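You operate a simulated robot arm through the tools that you are given. There is no shell and no other tool.

You are at the controls of a simulated robot arm. One attempt, no reset.

JOB
Plump the settee cushion and do up its cover.
Fine: knead out the dents, fold the flap down, press both studs home; nothing harmed.

Only the result counts: the job must be done as asked and must still hold three seconds after the hand-in. Knocking over, shifting, dropping, spilling or breaking anything else fails it. A push-on lid holds only when it is set on centred and level and pressed home; a screw cap is set on level and turned clockwise until tight. Flat cloth is picked up by pressing the open fingertips on it (5 to 10 N) and closing them slowly along it; thin cloth reads only 2 to 8 mm in the jaws.

ROBOT AND FRAMES
A 7-joint arm with a two-finger parallel gripper, fixed in place. Base frame: the origin is on the floor under the middle of its stand, x ahead of it, y to its left, z up; the work surface is at about z = 450. Lengths are in mm, angles in degrees, forces in N, time in s.
It reaches about 1479 mm from its shoulder. Its first joint turns from -166.0 to 166.0 degrees. Payload 4.4 kg.
The TCP is the grasp point between the finger pads, 23 mm short of the fingertips. In the tool frame z runs along the fingers and y along their closing line. The gripper opens to 94 mm. The fingers are 38 mm wide and 10 mm thick; the gripper's body (54 by 96 mm) begins 39 mm behind the TCP.
Orientation is that of the tool frame in the base frame, as a unit quaternion [x, y, z, w]. With the fingers straight down and closing along the base's y, the tool's x points along the base's -x, its y along +y and its z along -z.

CONTROLS
- The arm moves only by the tool play_rows. Its argument "increments" is a list that holds one entry, the list of rows, each a list of 7 numbers: the shift along the tool's x, y, z in mm, then the turn, a rotation vector about the tool's x, y, z in degrees, then the opening, from 0 (shut) to 1 (fully open). In form: [[[tx, ty, tz, rx, ry, rz, jaw], ...]]. A call has 1 to 20 rows; each row shifts and turns the commanded pose from where the row before left it, along the tool's axes as they then stand. Each row takes 0.2 s and may step no farther than 50 mm and 8.6 degrees from the row before; otherwise, or with a gripper value out of range, the whole call is refused. Where a pose cannot be reached the arm comes as near as it can. A force on the tool above 70 N (or 10 N above the force at the start of the call, whichever is more), or a blocked arm, ends the call early, and 0.2 s more pass. The fingers move at their own pace (about 72 mm/s each) and stop on an object; they squeeze with about 30 N. The grip force told is the motor's: it shows also when the fingers shut on nothing. Time passes only in rows, and 0.2 s behind the last, so rows that do not move let the fingers close. It gives the time, the measured TCP pose, the force on the tool (base axes), the opening and the grip force at its end, in the units of the frame above (readings bear some noise), with the torque about the TCP (base axes, N m) and any sound that the robot's microphone picked up.
- Cameras (640 x 400 px; columns grow to the right, rows downward): "scene" is fixed at [49.8, -499.5, 1217.8]; the picture's right is [0.75, -0.66, 0.00], its down [-0.24, -0.28, -0.93] and it looks along [0.61, 0.70, -0.37] (base axes); focal length 313 px, centre (320, 200). "wrist" rides on the gripper at [86, 16, -74] in the tool frame; the picture's right is [-0.18, 0.98, 0.00], its down [-0.58, -0.11, -0.81] and it looks along [-0.79, -0.15, 0.59] (tool axes); focal length 243 px, centre (320, 200). There is no depth. A picture from a camera that has moved, and an enlarged one, comes with that camera's place and axes in the base frame and with its lens.
- snapshot(camera): a new picture of that camera. No time passes.
- zoom(camera, box): a new picture of the part [left, top, right, bottom] of that camera's present view, enlarged. No time passes.
- close_job(): hands the job in; it is judged then, once.

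Nothing tells you positions but the pictures and the camera data. Unless the task says otherwise, let go and move clear before handing in.

The tools are called after ">>>" by a JSON object that holds its "op" and its "data". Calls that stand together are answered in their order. play_rows: Moves the arm, as the interface text tells. Its arguments: {"type":"object","properties":{"increments":{"type":"array"}},"required":["increments"]} The other tools are called the same way: snapshot (camera) takes a picture; zoom (camera, box) takes an enlarged picture of a part of a camera's view; close_job () hands the job in.

At the start:

```text
clock: 0.0
position: [504.5, 710.6, 870.6]
tcp_rot: [0.0, 1.0, 0.0, 0.0]
wrist_force: [-1.2, 0.0, 1.2]
ft_torque: [-0.03, 0.0, -0.01]
width: 94.0
gripper_force: 0.1
```

scene: 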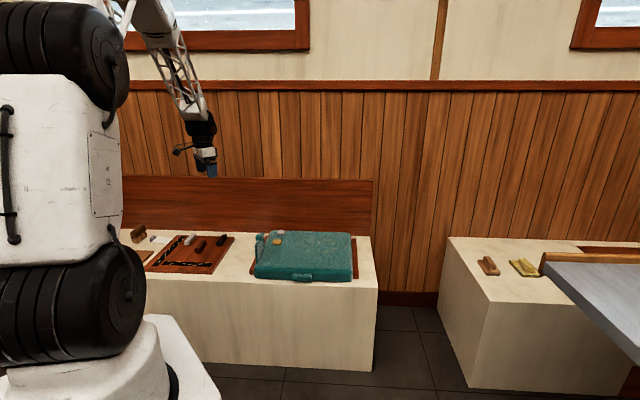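
wrist: 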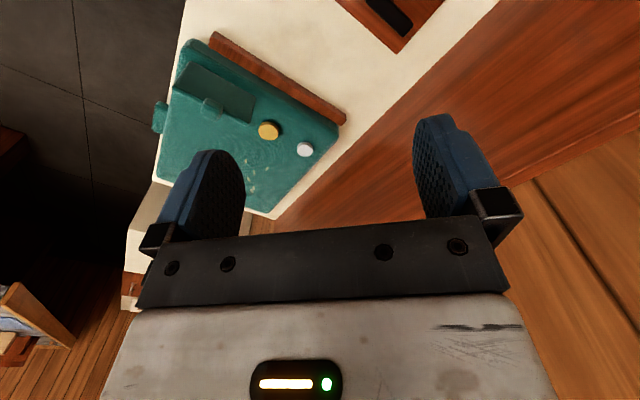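

I see a teal cushion on a bench ahead, with what look like a flap, a gold stud and a white stud; the arm's gripper is up above the bench's left end. I'll look closer before moving.

>>> {"op": "zoom", "data": {"camera": "scene", "box": [230, 210, 390, 310]}}

>>> {"op": "zoom", "data": {"camera": "wrist", "box": [130, 20, 370, 230]}}

>>> {"op": "zoom", "data": {"camera": "scene", "box": [110, 200, 270, 300]}}

```text
4.00 times, centred on (310, 260) of scene
camera zoom: at [49.8, -499.5, 1217.8], right [0.75, -0.66, 0.0], down [-0.24, -0.28, -0.93], along [0.61, 0.7, -0.37], focal length 1251 px, centre (360, -40)
```

zoom: 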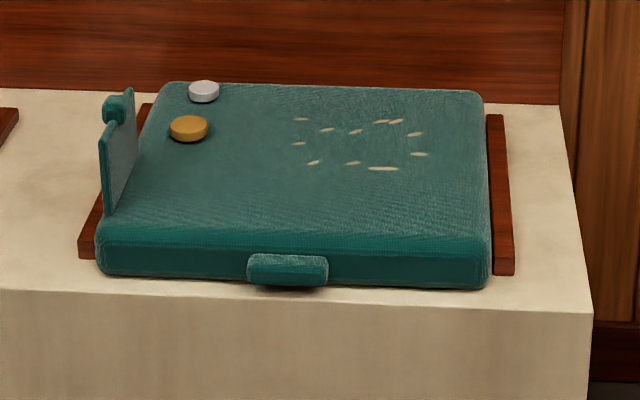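

```text
1.90 times, centred on (250, 125) of wrist
camera zoom: at [416.9, 726.6, 944.7], right [0.18, 0.98, 0.0], down [0.58, -0.11, 0.81], along [0.79, -0.15, -0.59], focal length 462 px, centre (453, 343)
```

zoom: 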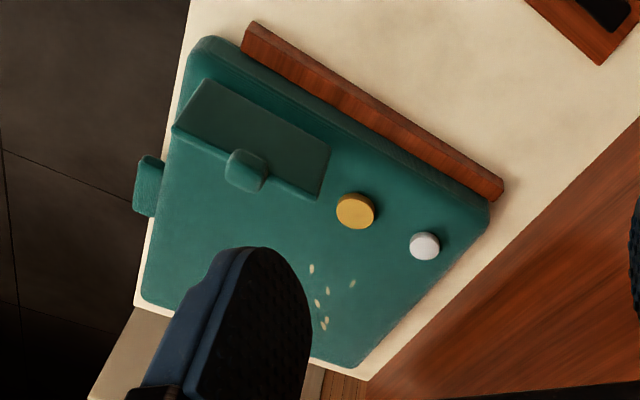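

```text
4.00 times, centred on (190, 250) of scene
camera zoom: at [49.8, -499.5, 1217.8], right [0.75, -0.66, 0.0], down [-0.24, -0.28, -0.93], along [0.61, 0.7, -0.37], focal length 1251 px, centre (840, 0)
```

zoom: 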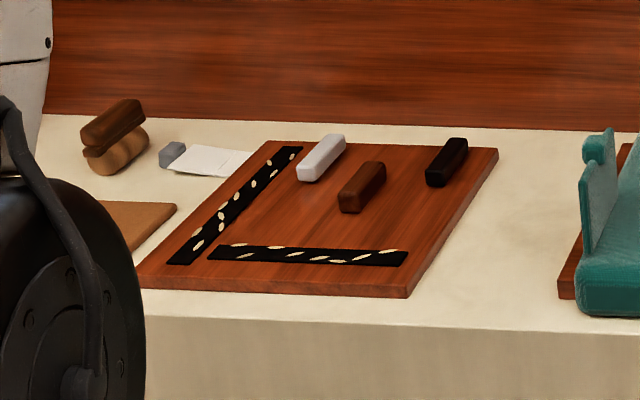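

The teal cushion lies at about 45° to the base axes, with an upright flap at its left end, gold and white studs toward the back left and marks on the right half. I'll yaw the wrist so the camera looks along the cushion's length for a better view.

>>> {"op": "play_rows", "data": {"increments": [[[0, 0, 0, 0, 0, 7.5, 1], [0, 0, 0, 0, 0, 7.5, 1], [0, 0, 0, 0, 0, 7.5, 1], [0, 0, 0, 0, 0, 7.5, 1], [0, 0, 0, 0, 0, 7.5, 1], [0, 0, 0, 0, 0, 7.5, 1], [0, 0, 0, 0, 0, 0, 1]]]}}

>>> {"op": "snapshot", "data": {"camera": "wrist"}}

>>> {"op": "snapshot", "data": {"camera": "scene"}}

```text
clock: 1.6
position: [503.6, 710.2, 871.4]
tcp_rot: [0.383, 0.924, 0.0, 0.0]
wrist_force: [0.5, -1.2, 0.0]
ft_torque: [0.0, 0.0, -0.01]
width: 93.7
gripper_force: 0.1
```

```text
taken
camera wrist: at [453.4, 783.2, 945.0], right [0.83, 0.56, 0.0], down [0.33, -0.49, 0.81], along [0.45, -0.67, -0.59], focal length 243 px, centre (320, 200)
```

wrist: 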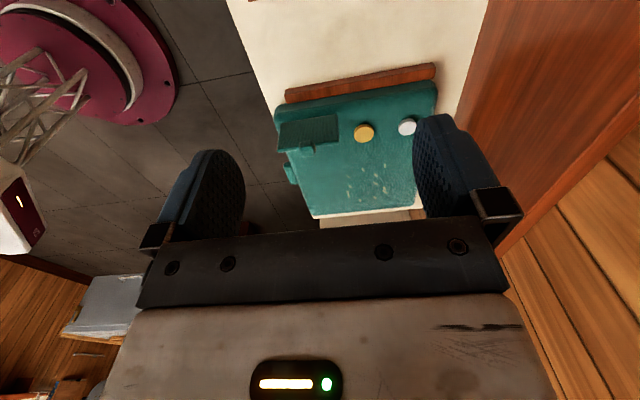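

```text
taken
```

scene: 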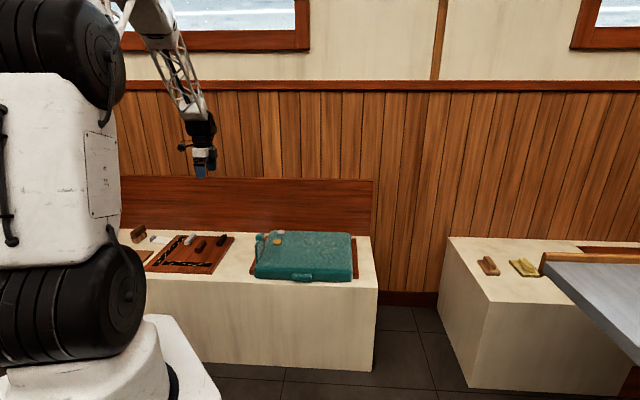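

The wrist view shows the flap upright at the front-left of the cushion, with the gold stud mid-left and the white one at the back. I'll zoom in on it.

>>> {"op": "zoom", "data": {"camera": "wrist", "box": [260, 50, 460, 225]}}

>>> {"op": "zoom", "data": {"camera": "scene", "box": [245, 225, 305, 265]}}

>>> {"op": "zoom", "data": {"camera": "scene", "box": [285, 225, 360, 290]}}

```text
2.29 times, centred on (360, 138) of wrist
camera zoom: at [453.4, 783.2, 945.0], right [0.83, 0.56, 0.0], down [0.33, -0.49, 0.81], along [0.45, -0.67, -0.59], focal length 555 px, centre (229, 343)
```

zoom: 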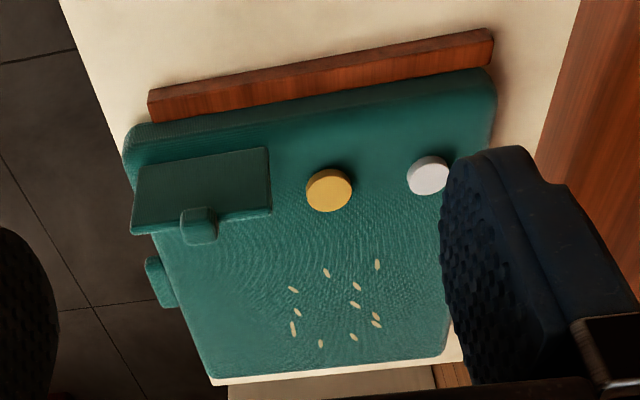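

```text
10.00 times, centred on (275, 245) of scene
camera zoom: at [49.8, -499.5, 1217.8], right [0.75, -0.66, 0.0], down [-0.24, -0.28, -0.93], along [0.61, 0.7, -0.37], focal length 3127 px, centre (770, -250)
```

zoom: 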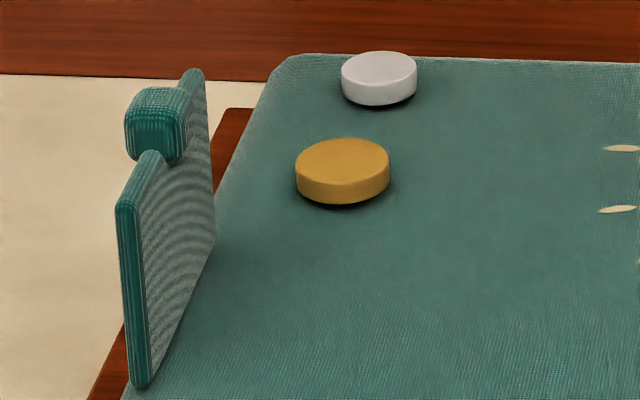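

```text
6.15 times, centred on (322, 258) of scene
camera zoom: at [49.8, -499.5, 1217.8], right [0.75, -0.66, 0.0], down [-0.24, -0.28, -0.93], along [0.61, 0.7, -0.37], focal length 1924 px, centre (305, -154)
```

zoom: 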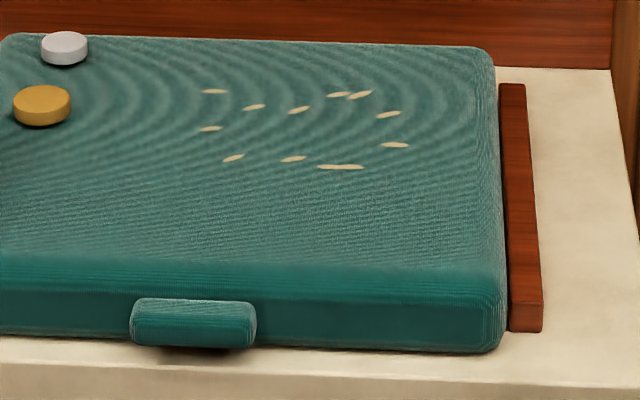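

The pale marks form a ring on the cushion's right half. I place the cushion's top at about z 515, the gold stud at about (715,560) and the white stud at about (778,621). I'll bring the camera closer to the marks.

>>> {"op": "play_rows", "data": {"increments": [[[-32.9, 7.6, 23.5, 0, 0, 0, 1], [-32.9, 7.6, 23.5, 0, 0, 0, 1], [-32.9, 7.6, 23.5, 0, 0, 0, 1], [-32.9, 7.6, 23.5, 0, 0, 0, 1], [-32.9, 7.6, 23.5, 0, 0, 0, 1], [-32.9, 7.6, 23.5, 0, 0, 0, 1], [-32.9, 7.6, 23.5, 0, 0, 0, 1], [-32.9, 7.6, 23.5, 0, 0, 0, 1], [-32.9, 7.6, 23.5, 0, 0, 0, 1], [-32.9, 7.6, 23.5, 0, 0, 0, 1], [0, 0, 0, 0, 0, 0, 1]]]}}

>>> {"op": "snapshot", "data": {"camera": "wrist"}}

>>> {"op": "snapshot", "data": {"camera": "scene"}}

```text
clock: 4.0
position: [793.1, 527.4, 635.1]
tcp_rot: [0.382, 0.924, 0.0, 0.0]
wrist_force: [-0.4, 0.6, -0.4]
ft_torque: [-0.02, 0.01, 0.01]
width: 94.2
gripper_force: 0.0
```

```text
taken
camera wrist: at [742.0, 600.7, 709.8], right [0.83, 0.56, 0.0], down [0.33, -0.49, 0.81], along [0.46, -0.67, -0.59], focal length 243 px, centre (320, 200)
```

wrist: 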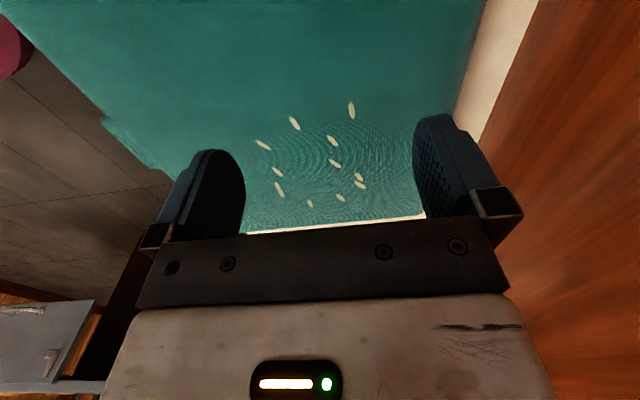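

```text
taken
```

scene: 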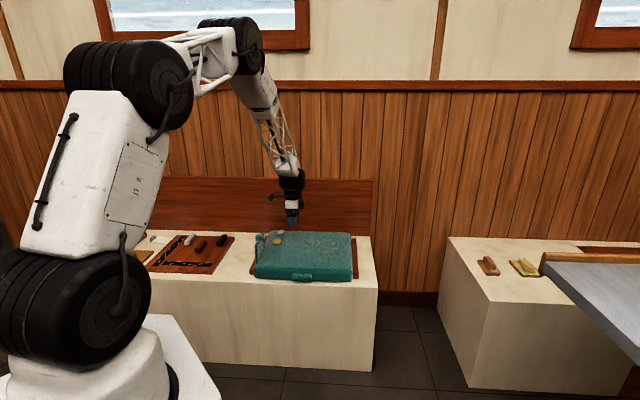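

>>> {"op": "zoom", "data": {"camera": "wrist", "box": [230, 80, 430, 230]}}

>>> {"op": "zoom", "data": {"camera": "wrist", "box": [0, 0, 240, 170]}}

>>> {"op": "zoom", "data": {"camera": "scene", "box": [300, 225, 360, 265]}}

```text
2.67 times, centred on (330, 155) of wrist
camera zoom: at [742.0, 600.7, 709.8], right [0.83, 0.56, 0.0], down [0.33, -0.49, 0.81], along [0.46, -0.67, -0.59], focal length 647 px, centre (293, 320)
```

zoom: 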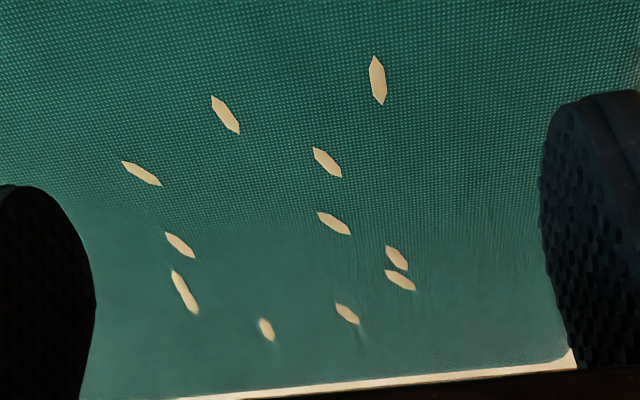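

```text
2.35 times, centred on (120, 85) of wrist
camera zoom: at [742.0, 600.7, 709.8], right [0.83, 0.56, 0.0], down [0.33, -0.49, 0.81], along [0.46, -0.67, -0.59], focal length 571 px, centre (791, 471)
```

zoom: 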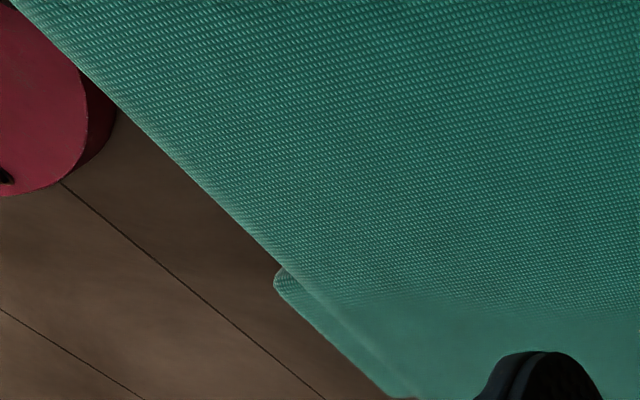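

```text
10.00 times, centred on (330, 245) of scene
camera zoom: at [49.8, -499.5, 1217.8], right [0.75, -0.66, 0.0], down [-0.24, -0.28, -0.93], along [0.61, 0.7, -0.37], focal length 3127 px, centre (220, -250)
```

zoom: 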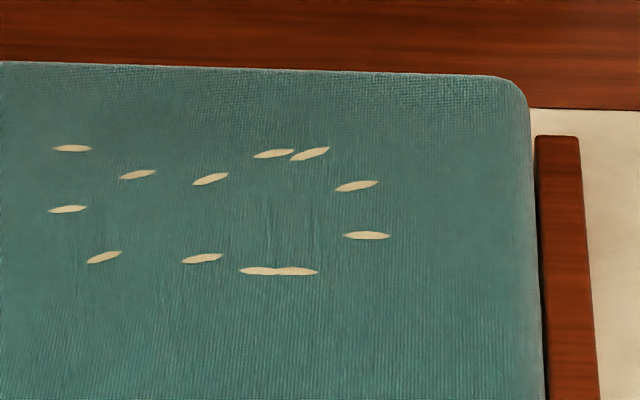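

>>> {"op": "zoom", "data": {"camera": "wrist", "box": [310, 140, 410, 215]}}

>>> {"op": "zoom", "data": {"camera": "scene", "box": [314, 238, 344, 256]}}

>>> {"op": "zoom", "data": {"camera": "scene", "box": [180, 225, 240, 265]}}

```text
5.33 times, centred on (360, 178) of wrist
camera zoom: at [742.0, 600.7, 709.8], right [0.83, 0.56, 0.0], down [0.33, -0.49, 0.81], along [0.46, -0.67, -0.59], focal length 1294 px, centre (107, 320)
```

zoom: 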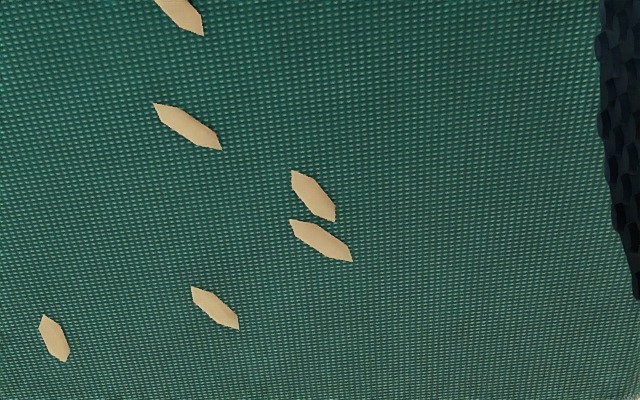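

```text
16.00 times, centred on (329, 247) of scene
camera zoom: at [49.8, -499.5, 1217.8], right [0.75, -0.66, 0.0], down [-0.24, -0.28, -0.93], along [0.61, 0.7, -0.37], focal length 5004 px, centre (176, -552)
```

zoom: 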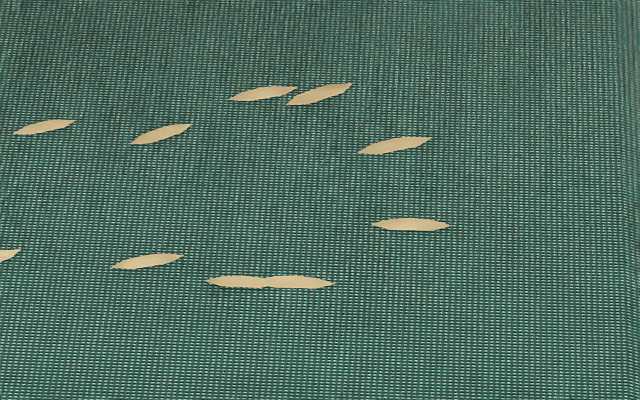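

```text
10.00 times, centred on (210, 245) of scene
camera zoom: at [49.8, -499.5, 1217.8], right [0.75, -0.66, 0.0], down [-0.24, -0.28, -0.93], along [0.61, 0.7, -0.37], focal length 3127 px, centre (1420, -250)
```

zoom: 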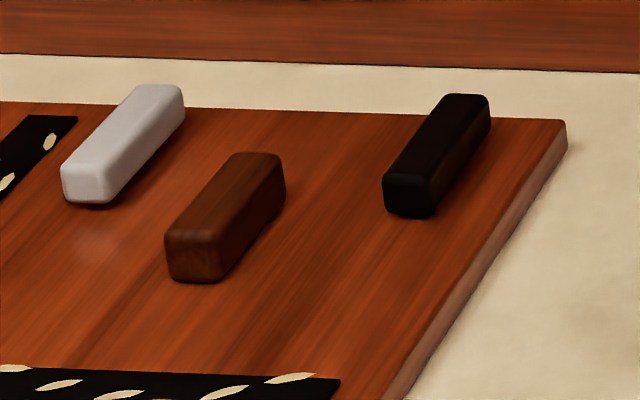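

The twelve flat pale marks ring a patch centred near (849, 426). I'll close the fingers and move over the patch centre, then descend gently to find the surface.

>>> {"op": "play_rows", "data": {"increments": [[[-37, -10.7, 0, 0, 0, 0, 0], [-37, -10.7, 0, 0, 0, 0, 0], [-37, -10.7, 0, 0, 0, 0, 0], [0, 0, 30, 0, 0, 0, 0], [0, 0, 30, 0, 0, 0, 0], [0, 0, 20, 0, 0, 0, 0], [0, 0, 0, 0, 0, 0, 0]]]}}

>>> {"op": "snapshot", "data": {"camera": "wrist"}}

>>> {"op": "zoom", "data": {"camera": "scene", "box": [240, 190, 380, 290]}}

```text
clock: 5.6
position: [847.8, 429.1, 553.5]
tcp_rot: [0.383, 0.924, 0.0, 0.0]
wrist_force: [-0.3, 0.6, 0.3]
ft_torque: [0.03, 0.03, -0.03]
width: 0.0
gripper_force: 30.3
```

```text
taken
camera wrist: at [795.9, 503.0, 627.6], right [0.83, 0.56, 0.0], down [0.33, -0.49, 0.81], along [0.46, -0.67, -0.59], focal length 243 px, centre (320, 200)
```

wrist: 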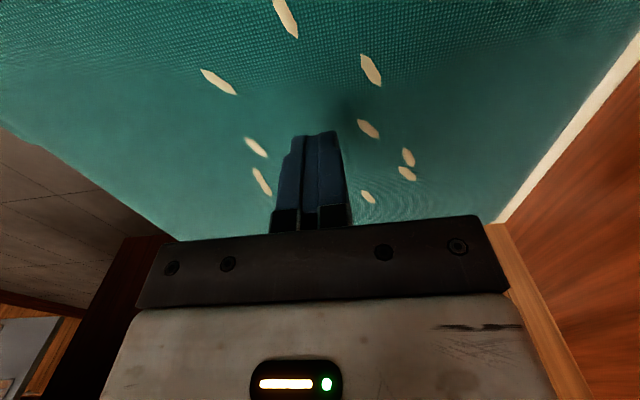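

```text
4.00 times, centred on (310, 240) of scene
camera zoom: at [49.8, -499.5, 1217.8], right [0.75, -0.66, 0.0], down [-0.24, -0.28, -0.93], along [0.61, 0.7, -0.37], focal length 1251 px, centre (360, 40)
```

zoom: 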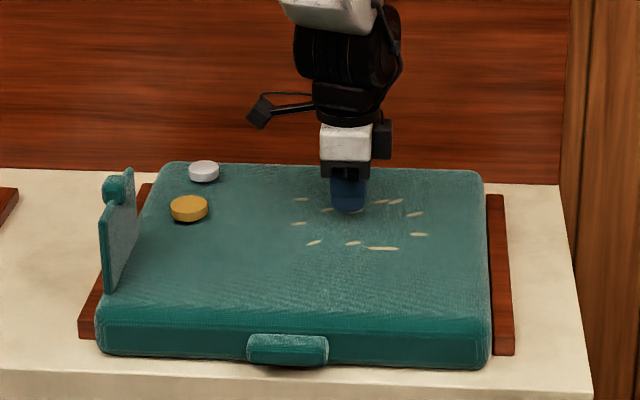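

The closed fingertips hover about 20 mm above the middle of the marked patch. I'll lower in small steps to find contact.

>>> {"op": "play_rows", "data": {"increments": [[[0, 0, 5, 0, 0, 0, 0], [0, 0, 5, 0, 0, 0, 0], [0, 0, 3, 0, 0, 0, 0], [0, 0, 0, 0, 0, 0, 0]]]}}

```text
clock: 6.6
position: [846.5, 428.6, 541.0]
tcp_rot: [0.383, 0.924, 0.0, 0.0]
wrist_force: [0.6, -0.3, 0.2]
ft_torque: [-0.01, 0.01, -0.03]
width: 0.1
gripper_force: 29.9
```

>>> {"op": "play_rows", "data": {"increments": [[[0, 0, 3, 0, 0, 0, 0], [0, 0, 2, 0, 0, 0, 0], [0, 0, 0, 0, 0, 0, 0]]]}}

```text
clock: 7.4
position: [847.5, 430.1, 536.4]
tcp_rot: [0.383, 0.924, 0.0, 0.0]
wrist_force: [-0.1, 0.0, 0.5]
ft_torque: [0.0, 0.03, 0.02]
width: 0.0
gripper_force: 30.0
```

No contact yet, with the tips at about z 513. I'll keep creeping down.

>>> {"op": "play_rows", "data": {"increments": [[[0, 0, 2, 0, 0, 0, 0], [0, 0, 2, 0, 0, 0, 0], [0, 0, 0, 0, 0, 0, 0]]]}}

```text
clock: 8.2
position: [845.9, 429.3, 532.6]
tcp_rot: [0.383, 0.924, 0.0, 0.0]
wrist_force: [-5.4, -1.3, 7.1]
ft_torque: [0.0, 0.19, 0.05]
width: 0.2
gripper_force: 30.5
```

Contact at a tip height of about 511, at 7 N. I'll press a little deeper and look for any change or sound.

>>> {"op": "play_rows", "data": {"increments": [[[0, 0, 1.5, 0, 0, 0, 0], [0, 0, 0, 0, 0, 0, 0]]]}}

>>> {"op": "snapshot", "data": {"camera": "wrist"}}

>>> {"op": "zoom", "data": {"camera": "scene", "box": [290, 225, 370, 275]}}

```text
clock: 8.8
position: [846.9, 429.8, 532.9]
tcp_rot: [0.383, 0.924, 0.001, 0.0]
wrist_force: [-20.8, -5.9, 36.7]
ft_torque: [-0.03, 0.62, 0.1]
width: 0.0
gripper_force: 29.8
```

```text
taken
camera wrist: at [796.0, 503.0, 607.7], right [0.83, 0.56, 0.0], down [0.33, -0.49, 0.81], along [0.46, -0.66, -0.59], focal length 243 px, centre (320, 200)
```

wrist: 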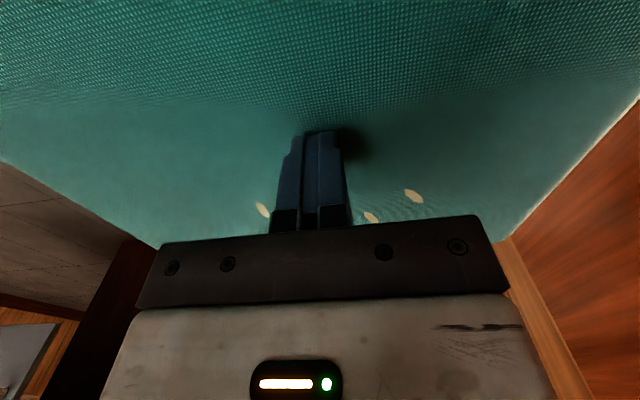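

```text
8.00 times, centred on (330, 250) of scene
camera zoom: at [49.8, -499.5, 1217.8], right [0.75, -0.66, 0.0], down [-0.24, -0.28, -0.93], along [0.61, 0.7, -0.37], focal length 2502 px, centre (240, -200)
```

zoom: 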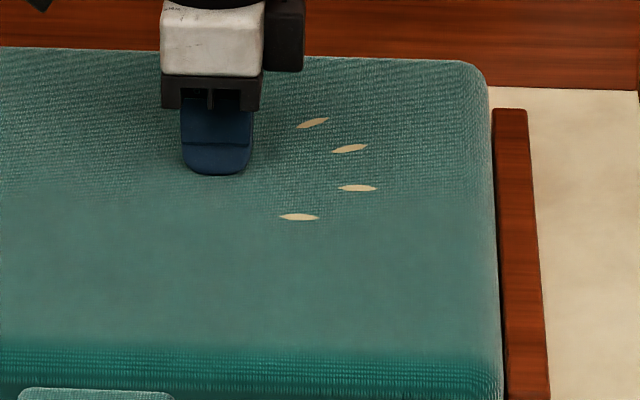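

Most of the marks vanish under the press, and only four remain at the right of the patch. I'll lift, look, and then press toward the remaining ones.

>>> {"op": "play_rows", "data": {"increments": [[[0, 0, -12, 0, 0, 0, 0], [-25, 0, 0, 0, 0, 0, 0], [-25, 0, 0, 0, 0, 0, 0], [0, 0, 0, 0, 0, 0, 0]]]}}

>>> {"op": "zoom", "data": {"camera": "scene", "box": [290, 225, 370, 275]}}

```text
clock: 9.8
position: [882.1, 393.6, 542.1]
tcp_rot: [0.382, 0.924, 0.0, 0.0]
wrist_force: [-0.4, 0.6, -0.2]
ft_torque: [0.0, -0.02, 0.01]
width: 0.2
gripper_force: 29.7
```

```text
8.00 times, centred on (330, 250) of scene
camera zoom: at [49.8, -499.5, 1217.8], right [0.75, -0.66, 0.0], down [-0.24, -0.28, -0.93], along [0.61, 0.7, -0.37], focal length 2502 px, centre (240, -200)
```

zoom: 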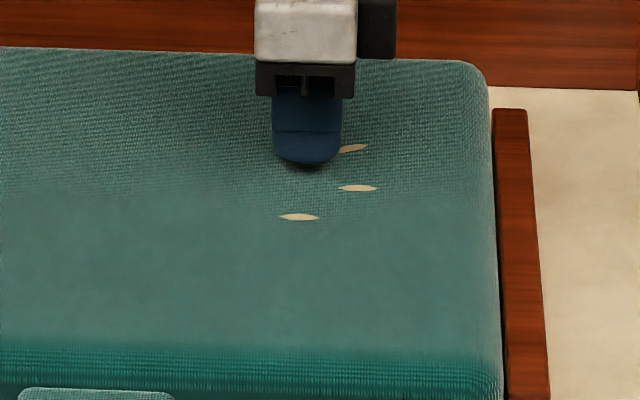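

The four marks are still there at the right. I'll press here with the same modest force.

>>> {"op": "play_rows", "data": {"increments": [[[0, 0, 4, 0, 0, 0, 0], [0, 0, 3, 0, 0, 0, 0], [0, 0, 2, 0, 0, 0, 0], [0, 0, 1, 0, 0, 0, 0], [0, 0, 0, 0, 0, 0, 0]]]}}

>>> {"op": "zoom", "data": {"camera": "scene", "box": [290, 225, 370, 275]}}

```text
clock: 11.0
position: [881.6, 394.1, 533.9]
tcp_rot: [0.383, 0.924, 0.0, 0.0]
wrist_force: [0.1, 0.2, 0.4]
ft_torque: [0.04, -0.02, -0.01]
width: 0.0
gripper_force: 30.4
```

```text
8.00 times, centred on (330, 250) of scene
camera zoom: at [49.8, -499.5, 1217.8], right [0.75, -0.66, 0.0], down [-0.24, -0.28, -0.93], along [0.61, 0.7, -0.37], focal length 2502 px, centre (240, -200)
```

zoom: 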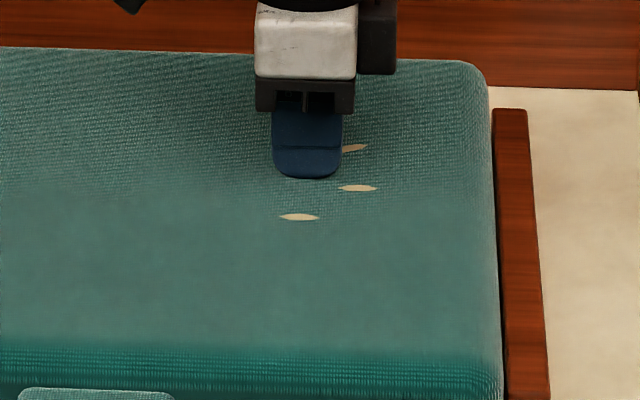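

>>> {"op": "play_rows", "data": {"increments": [[[0, 0, 1, 0, 0, 0, 0], [0, 0, 1, 0, 0, 0, 0], [0, 0, 0, 0, 0, 0, 0]]]}}

>>> {"op": "zoom", "data": {"camera": "scene", "box": [290, 225, 370, 275]}}

```text
clock: 11.8
position: [883.2, 393.8, 533.4]
tcp_rot: [0.383, 0.924, 0.001, 0.001]
wrist_force: [-20.8, -5.7, 35.4]
ft_torque: [0.03, 0.6, 0.14]
width: 0.0
gripper_force: 29.4
```

```text
8.00 times, centred on (330, 250) of scene
camera zoom: at [49.8, -499.5, 1217.8], right [0.75, -0.66, 0.0], down [-0.24, -0.28, -0.93], along [0.61, 0.7, -0.37], focal length 2502 px, centre (240, -200)
```

zoom: 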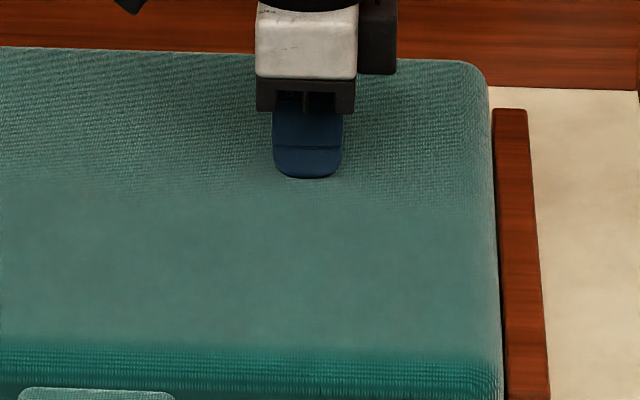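

No marks are visible any more around the fingers. I'll lift and check the whole top from above before going to the flap.

>>> {"op": "play_rows", "data": {"increments": [[[0, 0, -15, 0, 0, 0, 0], [30, 0, -40, 0, 0, 0, 0], [40, 10, -30, 0, 0, 0, 0], [40, 10, 0, 0, 0, 0, 0], [40, 10, 0, 0, 0, 0, 0], [0, 0, 0, 0, 0, 0, 0]]]}}

>>> {"op": "snapshot", "data": {"camera": "wrist"}}

>>> {"op": "zoom", "data": {"camera": "scene", "box": [240, 215, 380, 300]}}

```text
refused: row 3 steps farther than a row can; nothing moved
```

```text
taken
camera wrist: at [831.7, 467.4, 607.7], right [0.83, 0.56, 0.0], down [0.33, -0.49, 0.81], along [0.46, -0.66, -0.59], focal length 243 px, centre (320, 200)
```

wrist: 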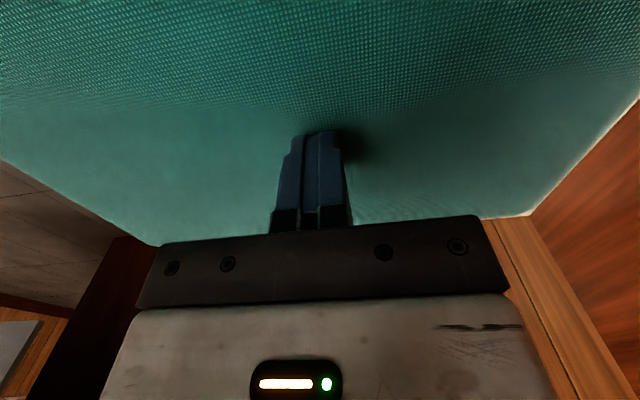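

```text
4.57 times, centred on (310, 258) of scene
camera zoom: at [49.8, -499.5, 1217.8], right [0.75, -0.66, 0.0], down [-0.24, -0.28, -0.93], along [0.61, 0.7, -0.37], focal length 1430 px, centre (366, -63)
```

zoom: 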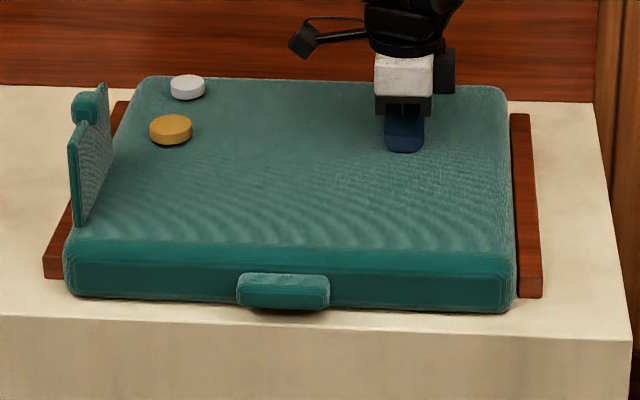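

The marks look gone with the fingers still down. I'll lift well clear and travel to the outer side of the upright flap, then check the patch and the flap.

>>> {"op": "play_rows", "data": {"increments": [[[0, 0, -30, 0, 0, 0, 0], [0, 0, -45, 0, 0, 0, 0], [0, 0, -45, 0, 0, 0, 0], [0, 0, -28, 0, 0, 0, 0], [43.1, -13.7, 0, 0, 0, 0, 0], [43.1, -13.7, 0, 0, 0, 0, 0], [43.1, -13.7, 0, 0, 0, 0, 0], [43.1, -13.7, 0, 0, 0, 0, 0], [43.1, -13.7, 0, 0, 0, 0, 0], [43.1, -13.7, 0, 0, 0, 0, 0], [43.1, -13.7, 0, 0, 0, 0, 0], [43.1, -13.7, 0, 0, 0, 0, 0], [0, 0, 0, 0, 0, 0, 0]]]}}

>>> {"op": "snapshot", "data": {"camera": "wrist"}}

>>> {"op": "zoom", "data": {"camera": "scene", "box": [230, 195, 370, 290]}}

```text
clock: 14.6
position: [561.6, 560.8, 677.0]
tcp_rot: [0.383, 0.924, 0.001, -0.001]
wrist_force: [0.2, 0.0, -0.2]
ft_torque: [0.0, -0.04, 0.01]
width: 0.0
gripper_force: 30.3
```

```text
taken
camera wrist: at [509.4, 633.4, 751.5], right [0.82, 0.57, 0.0], down [0.33, -0.49, 0.81], along [0.46, -0.67, -0.59], focal length 243 px, centre (320, 200)
```

wrist: 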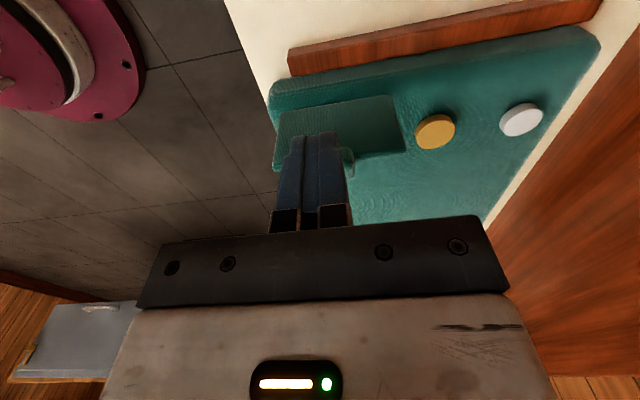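

```text
4.21 times, centred on (300, 242) of scene
camera zoom: at [49.8, -499.5, 1217.8], right [0.75, -0.66, 0.0], down [-0.24, -0.28, -0.93], along [0.61, 0.7, -0.37], focal length 1317 px, centre (404, 21)
```

zoom: 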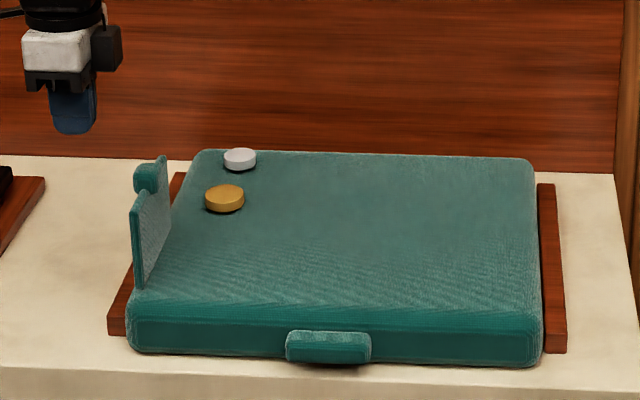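

The patch is smooth now and nothing has shifted. I'll zoom in on the flap to refine its position before pushing.

>>> {"op": "zoom", "data": {"camera": "wrist", "box": [250, 40, 450, 190]}}

>>> {"op": "zoom", "data": {"camera": "scene", "box": [245, 225, 290, 265]}}

```text
2.67 times, centred on (350, 115) of wrist
camera zoom: at [509.4, 633.4, 751.5], right [0.82, 0.57, 0.0], down [0.33, -0.49, 0.81], along [0.46, -0.67, -0.59], focal length 647 px, centre (240, 427)
```

zoom: 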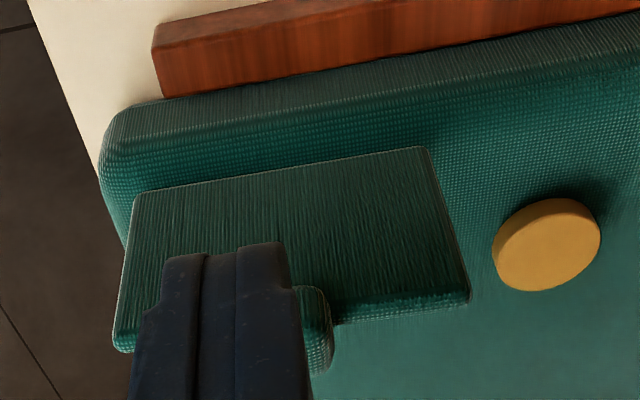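

```text
10.00 times, centred on (268, 245) of scene
camera zoom: at [49.8, -499.5, 1217.8], right [0.75, -0.66, 0.0], down [-0.24, -0.28, -0.93], along [0.61, 0.7, -0.37], focal length 3127 px, centre (845, -250)
```

zoom: 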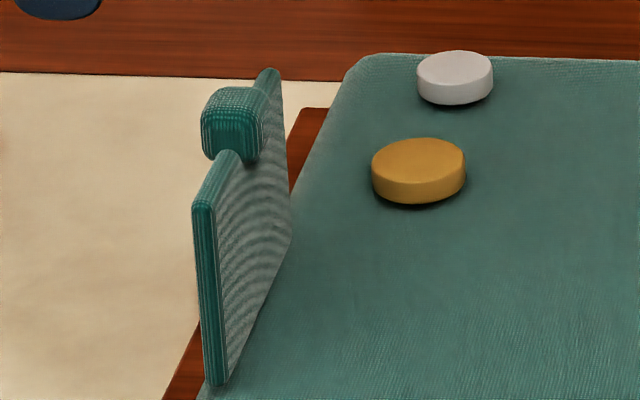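

The flap's outer face is at about s = 65 along the bench, spanning p = 735–853, with its grip block mid-edge. I'll go down beside the flap, off to the front of the grip block.

>>> {"op": "play_rows", "data": {"increments": [[[0, -35, 0, 0, 0, 0, 0], [0, 0, 45, 0, 0, 0, 0], [0, 0, 40, 0, 0, 0, 0], [-30, 0, 0, 0, 0, 0, 0], [0, 0, 0, 0, 0, 0, 0]]]}}

>>> {"op": "zoom", "data": {"camera": "scene", "box": [230, 205, 310, 265]}}

>>> {"op": "snapshot", "data": {"camera": "wrist"}}

```text
clock: 15.8
position: [555.9, 515.3, 592.0]
tcp_rot: [0.383, 0.924, 0.0, 0.0]
wrist_force: [-0.3, -0.4, -0.2]
ft_torque: [0.03, 0.02, 0.01]
width: 0.0
gripper_force: 30.4
```

```text
6.67 times, centred on (270, 235) of scene
camera zoom: at [49.8, -499.5, 1217.8], right [0.75, -0.66, 0.0], down [-0.24, -0.28, -0.93], along [0.61, 0.7, -0.37], focal length 2085 px, centre (653, -33)
```

zoom: 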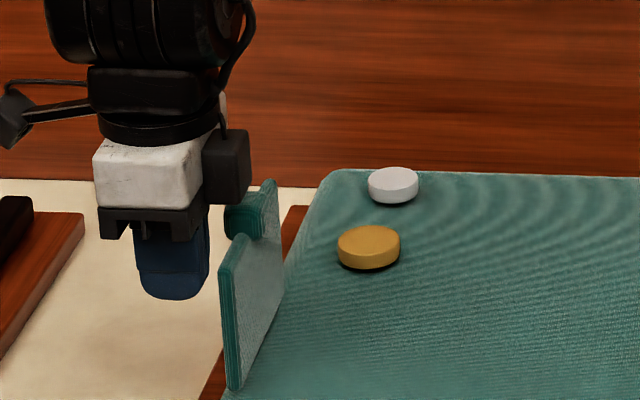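

```text
taken
camera wrist: at [505.4, 588.2, 667.3], right [0.83, 0.56, 0.0], down [0.33, -0.49, 0.81], along [0.46, -0.67, -0.59], focal length 243 px, centre (320, 200)
```

wrist: 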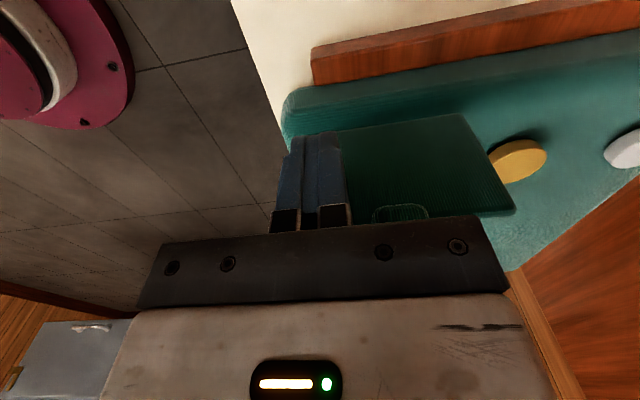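

The fingers sit just left of the flap with the gripper body above it. I'll push along the bench in small steps to find contact.

>>> {"op": "play_rows", "data": {"increments": [[[-6, 0, 0, 0, 0, 0, 0], [-6, 0, 0, 0, 0, 0, 0], [-6, 0, 0, 0, 0, 0, 0], [-6, 0, 0, 0, 0, 0, 0], [0, 0, 0, 0, 0, 0, 0]]]}}

>>> {"op": "zoom", "data": {"camera": "scene", "box": [230, 205, 310, 265]}}

```text
clock: 17.0
position: [573.9, 498.3, 594.3]
tcp_rot: [0.382, 0.924, 0.0, 0.0]
wrist_force: [0.1, -0.1, 0.7]
ft_torque: [0.03, 0.03, 0.01]
width: 0.0
gripper_force: 29.9
```

```text
6.67 times, centred on (270, 235) of scene
camera zoom: at [49.8, -499.5, 1217.8], right [0.75, -0.66, 0.0], down [-0.24, -0.28, -0.93], along [0.61, 0.7, -0.37], focal length 2085 px, centre (653, -33)
```

zoom: 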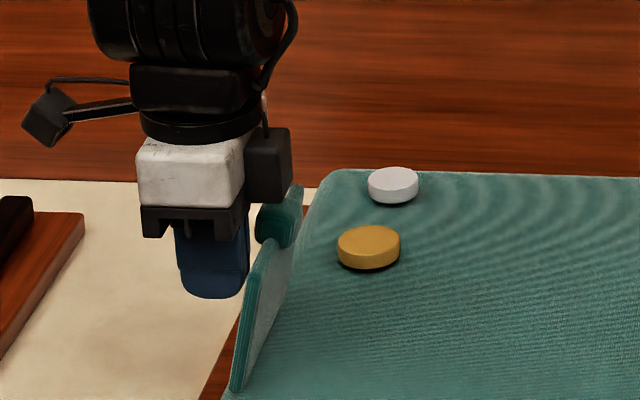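

The flap tilts easily under under 1 N. I'll follow its arc over, moving along and downward.

>>> {"op": "play_rows", "data": {"increments": [[[-7, 0, 2.5, 0, 0, 0, 0], [-7, 0, 2.5, 0, 0, 0, 0], [-9, 0, 5, 0, 0, 0, 0], [-8, 0, 6, 0, 0, 0, 0], [0, 0, 0, 0, 0, 0, 0]]]}}

>>> {"op": "zoom", "data": {"camera": "scene", "box": [230, 205, 310, 265]}}

```text
clock: 18.2
position: [595.5, 475.0, 578.3]
tcp_rot: [0.383, 0.924, 0.0, -0.001]
wrist_force: [-0.3, -0.1, 0.3]
ft_torque: [-0.02, -0.01, 0.0]
width: 0.1
gripper_force: 30.3
```

```text
6.67 times, centred on (270, 235) of scene
camera zoom: at [49.8, -499.5, 1217.8], right [0.75, -0.66, 0.0], down [-0.24, -0.28, -0.93], along [0.61, 0.7, -0.37], focal length 2085 px, centre (653, -33)
```

zoom: 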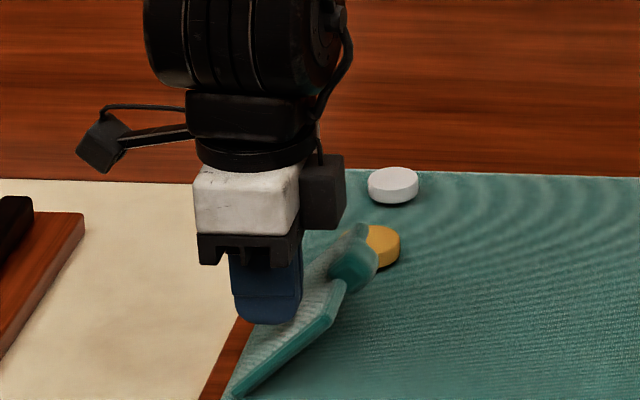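

The flap is past halfway and following the fingers. I'll continue the arc down toward the cushion.

>>> {"op": "play_rows", "data": {"increments": [[[-7, 0, 8, 0, 0, 0, 0], [-5, 0, 9, 0, 0, 0, 0], [-4, 0, 9, 0, 0, 0, 0], [-2, 0, 6, 0, 0, 0, 0], [0, 0, 0, 0, 0, 0, 0]]]}}

>>> {"op": "zoom", "data": {"camera": "scene", "box": [230, 205, 310, 265]}}

```text
clock: 19.4
position: [608.3, 464.0, 545.8]
tcp_rot: [0.383, 0.924, 0.0, 0.0]
wrist_force: [0.4, -0.7, 1.0]
ft_torque: [0.0, 0.0, 0.0]
width: 0.0
gripper_force: 29.8
```

```text
6.67 times, centred on (270, 235) of scene
camera zoom: at [49.8, -499.5, 1217.8], right [0.75, -0.66, 0.0], down [-0.24, -0.28, -0.93], along [0.61, 0.7, -0.37], focal length 2085 px, centre (653, -33)
```

zoom: 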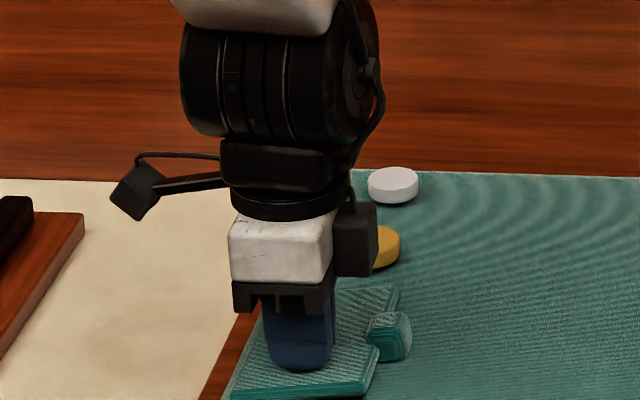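

The flap is almost flat on the cushion. I'll press it gently the rest of the way.

>>> {"op": "play_rows", "data": {"increments": [[[0, 0, 2, 0, 0, 0, 0], [0, 0, 2, 0, 0, 0, 0], [0, 0, 0, 0, 0, 0, 0]]]}}

```text
clock: 20.2
position: [608.3, 463.8, 542.1]
tcp_rot: [0.382, 0.924, 0.001, 0.0]
wrist_force: [-0.2, -0.5, 0.0]
ft_torque: [0.02, 0.02, 0.0]
width: 0.2
gripper_force: 29.5
```

>>> {"op": "play_rows", "data": {"increments": [[[0, 0, 1.5, 0, 0, 0, 0], [0, 0, 1.5, 0, 0, 0, 0], [0, 0, 0, 0, 0, 0, 0]]]}}

>>> {"op": "zoom", "data": {"camera": "scene", "box": [230, 205, 310, 265]}}

```text
clock: 21.0
position: [609.8, 463.3, 538.5]
tcp_rot: [0.383, 0.924, 0.0, 0.0]
wrist_force: [-3.1, 0.0, 4.3]
ft_torque: [-0.05, 0.01, -0.03]
width: 0.0
gripper_force: 30.4
```

```text
6.67 times, centred on (270, 235) of scene
camera zoom: at [49.8, -499.5, 1217.8], right [0.75, -0.66, 0.0], down [-0.24, -0.28, -0.93], along [0.61, 0.7, -0.37], focal length 2085 px, centre (653, -33)
```

zoom: 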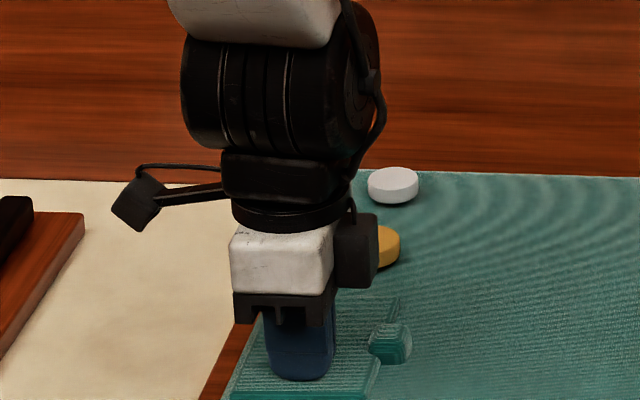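

The flap is flat with light contact. I'll press a touch more, then lift off and see whether it stays down.

>>> {"op": "play_rows", "data": {"increments": [[[0, 0, 0.8, 0, 0, 0, 0], [0, 0, 0, 0, 0, 0, 0], [0, 0, 0, 0, 0, 0, 0]]]}}

>>> {"op": "play_rows", "data": {"increments": [[[0, 0, -10, 0, 0, 0, 0], [0, 0, -40, 0, 0, 0, 0], [0, 0, -40, 0, 0, 0, 0], [0, 0, 0, 0, 0, 0, 0]]]}}

>>> {"op": "snapshot", "data": {"camera": "wrist"}}

>>> {"op": "zoom", "data": {"camera": "scene", "box": [230, 205, 310, 265]}}

```text
clock: 21.8
position: [609.8, 463.0, 537.6]
tcp_rot: [0.383, 0.924, -0.001, 0.0]
wrist_force: [-13.6, -1.2, 18.5]
ft_torque: [-0.28, 0.08, -0.22]
width: 0.1
gripper_force: 29.6
```

```text
clock: 22.8
position: [608.1, 464.3, 628.2]
tcp_rot: [0.382, 0.924, 0.001, 0.0]
wrist_force: [0.7, 0.6, 0.6]
ft_torque: [0.0, -0.04, -0.01]
width: 0.0
gripper_force: 30.2
```

```text
taken
camera wrist: at [557.9, 537.3, 703.7], right [0.83, 0.56, 0.0], down [0.33, -0.49, 0.81], along [0.46, -0.67, -0.59], focal length 243 px, centre (320, 200)
```

wrist: 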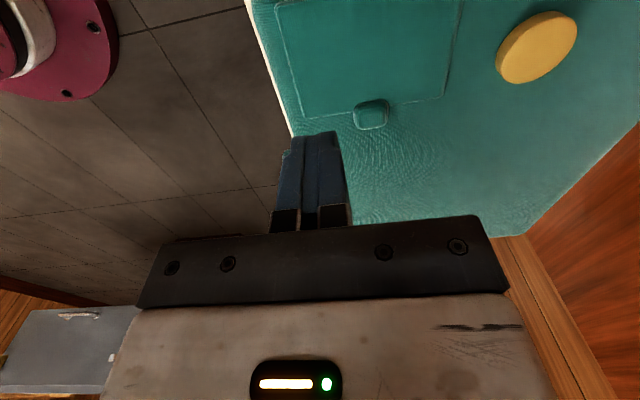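

```text
6.67 times, centred on (270, 235) of scene
camera zoom: at [49.8, -499.5, 1217.8], right [0.75, -0.66, 0.0], down [-0.24, -0.28, -0.93], along [0.61, 0.7, -0.37], focal length 2085 px, centre (653, -33)
```

zoom: 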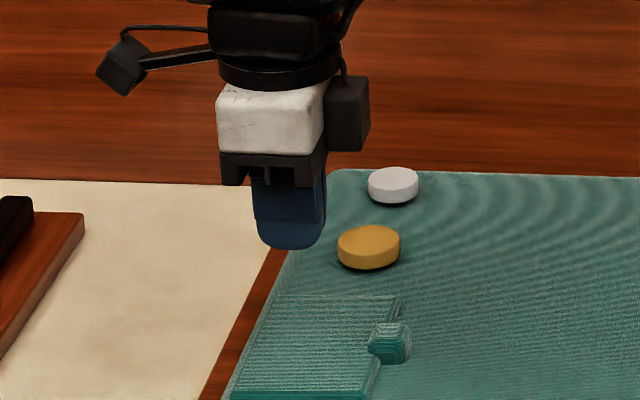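

The flap stays flat after I let go. Next is the gold stud at about s=108, p=902, so I'll move over it and lower close.

>>> {"op": "play_rows", "data": {"increments": [[[-1.6, 36, 0, 0, 0, 0, 0], [-1.6, 36, 0, 0, 0, 0, 0], [-1.6, 36, 0, 0, 0, 0, 0], [-1.6, 36, 0, 0, 0, 0, 0], [0, 0, 35, 0, 0, 0, 0], [0, 0, 30, 0, 0, 0, 0], [0, 0, 0, 0, 0, 0, 0]]]}}

>>> {"op": "zoom", "data": {"camera": "scene", "box": [230, 205, 310, 265]}}

>>> {"op": "snapshot", "data": {"camera": "wrist"}}

```text
clock: 24.4
position: [716.4, 559.6, 564.0]
tcp_rot: [0.382, 0.924, 0.0, 0.0]
wrist_force: [0.2, -0.6, -0.2]
ft_torque: [-0.02, 0.02, 0.02]
width: 0.0
gripper_force: 29.7
```

```text
6.67 times, centred on (270, 235) of scene
camera zoom: at [49.8, -499.5, 1217.8], right [0.75, -0.66, 0.0], down [-0.24, -0.28, -0.93], along [0.61, 0.7, -0.37], focal length 2085 px, centre (653, -33)
```

zoom: 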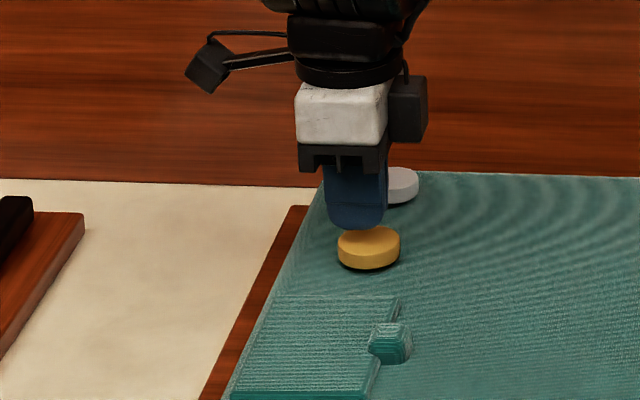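

```text
taken
camera wrist: at [664.6, 633.4, 638.5], right [0.83, 0.56, 0.0], down [0.33, -0.49, 0.81], along [0.46, -0.67, -0.59], focal length 243 px, centre (320, 200)
```

wrist: 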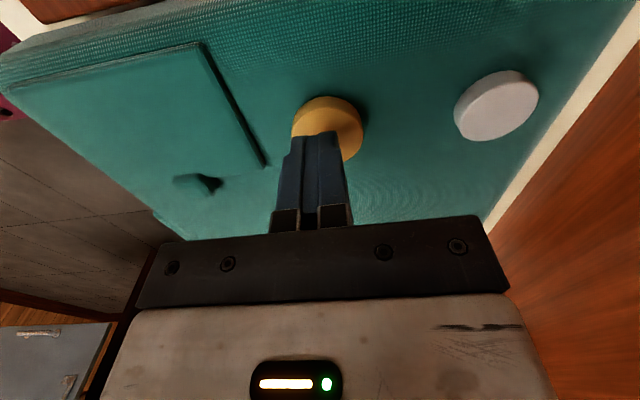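

The fingers are above the gold stud; I'll zoom to check how well they are centred.

>>> {"op": "zoom", "data": {"camera": "scene", "box": [260, 220, 300, 245]}}

>>> {"op": "zoom", "data": {"camera": "wrist", "box": [260, 80, 400, 180]}}

```text
16.00 times, centred on (280, 232) of scene
camera zoom: at [49.8, -499.5, 1217.8], right [0.75, -0.66, 0.0], down [-0.24, -0.28, -0.93], along [0.61, 0.7, -0.37], focal length 5004 px, centre (960, -320)
```

zoom: 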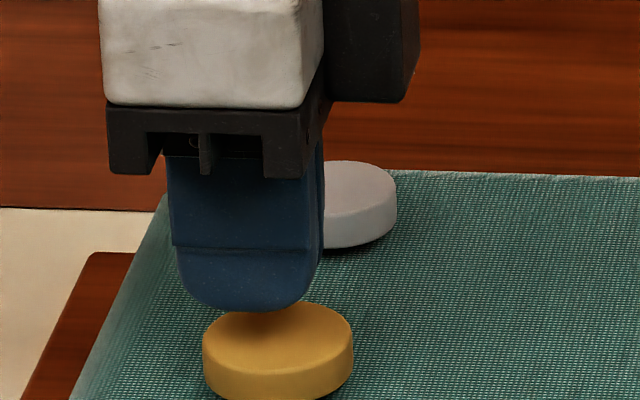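

```text
4.00 times, centred on (330, 130) of wrist
camera zoom: at [664.6, 633.4, 638.5], right [0.83, 0.56, 0.0], down [0.33, -0.49, 0.81], along [0.46, -0.67, -0.59], focal length 970 px, centre (280, 480)
```

zoom: 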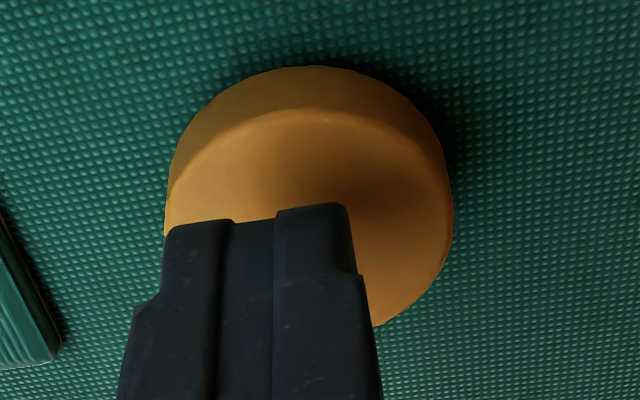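

The stud is about 7 mm farther along the bench than my fingers, so I'll correct, then lower onto it in small steps.

>>> {"op": "play_rows", "data": {"increments": [[[-7, 2, 0, 0, 0, 0, 0], [0, 0, 10, 0, 0, 0, 0], [0, 0, 6, 0, 0, 0, 0], [0, 0, 3, 0, 0, 0, 0], [0, 0, 0, 0, 0, 0, 0]]]}}

>>> {"op": "zoom", "data": {"camera": "scene", "box": [260, 220, 300, 245]}}

```text
clock: 25.6
position: [721.5, 556.4, 544.9]
tcp_rot: [0.383, 0.924, 0.001, 0.0]
wrist_force: [-2.0, -1.0, 5.6]
ft_torque: [-0.01, 0.03, -0.01]
width: 0.0
gripper_force: 29.8
```

```text
16.00 times, centred on (280, 232) of scene
camera zoom: at [49.8, -499.5, 1217.8], right [0.75, -0.66, 0.0], down [-0.24, -0.28, -0.93], along [0.61, 0.7, -0.37], focal length 5004 px, centre (960, -320)
```

zoom: 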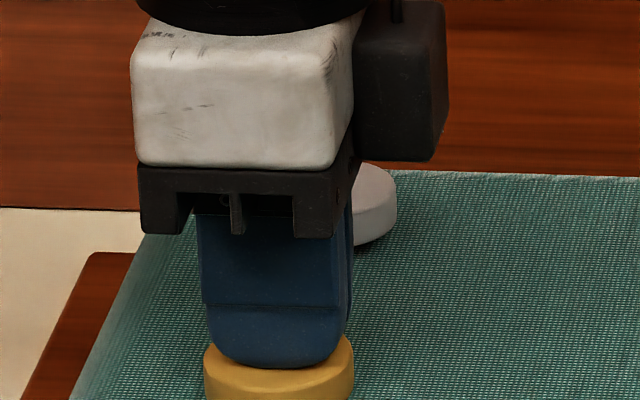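

The fingertips rest centred on the gold stud at 5.6 N. I'll press it in with 1 mm steps.

>>> {"op": "play_rows", "data": {"increments": [[[0, 0, 1, 0, 0, 0, 0], [0, 0, 1, 0, 0, 0, 0], [0, 0, 0, 0, 0, 0, 0]]]}}

```text
clock: 26.4
position: [723.0, 557.3, 542.2]
tcp_rot: [0.383, 0.924, 0.0, 0.001]
wrist_force: [0.0, -6.7, 14.6]
ft_torque: [-0.13, -0.02, 0.04]
width: 0.0
gripper_force: 30.2
```

>>> {"op": "play_rows", "data": {"increments": [[[0, 0, 1, 0, 0, 0, 0], [0, 0, 1, 0, 0, 0, 0], [0, 0, 0, 0, 0, 0, 0]]]}}

>>> {"op": "zoom", "data": {"camera": "scene", "box": [260, 220, 300, 245]}}

```text
clock: 27.2
position: [722.1, 557.3, 540.7]
tcp_rot: [0.382, 0.924, 0.001, 0.001]
wrist_force: [-1.2, 0.0, 22.2]
ft_torque: [0.02, 0.01, 0.06]
width: 0.1
gripper_force: 29.3
```

```text
16.00 times, centred on (280, 232) of scene
camera zoom: at [49.8, -499.5, 1217.8], right [0.75, -0.66, 0.0], down [-0.24, -0.28, -0.93], along [0.61, 0.7, -0.37], focal length 5004 px, centre (960, -320)
```

zoom: 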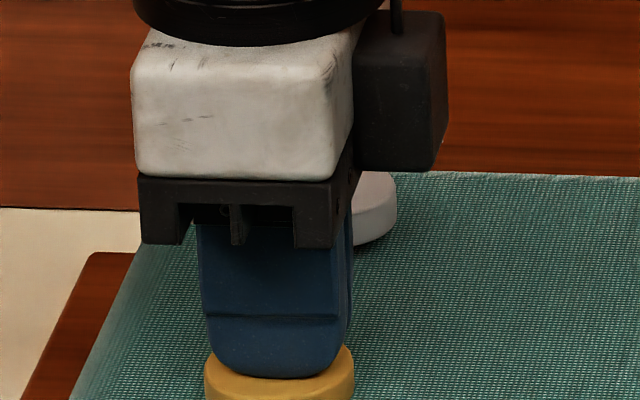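

The stud sinks against a spring, 22 N after about 4 mm. I'll keep pressing carefully and listen for a click.

>>> {"op": "play_rows", "data": {"increments": [[[0, 0, 1, 0, 0, 0, 0], [0, 0, 1, 0, 0, 0, 0], [0, 0, 0, 0, 0, 0, 0]]]}}

```text
clock: 28.0
position: [721.8, 557.4, 539.7]
tcp_rot: [0.382, 0.924, 0.0, 0.001]
wrist_force: [4.7, -2.6, 32.9]
ft_torque: [-0.04, -0.09, 0.01]
width: 0.0
gripper_force: 29.6
```

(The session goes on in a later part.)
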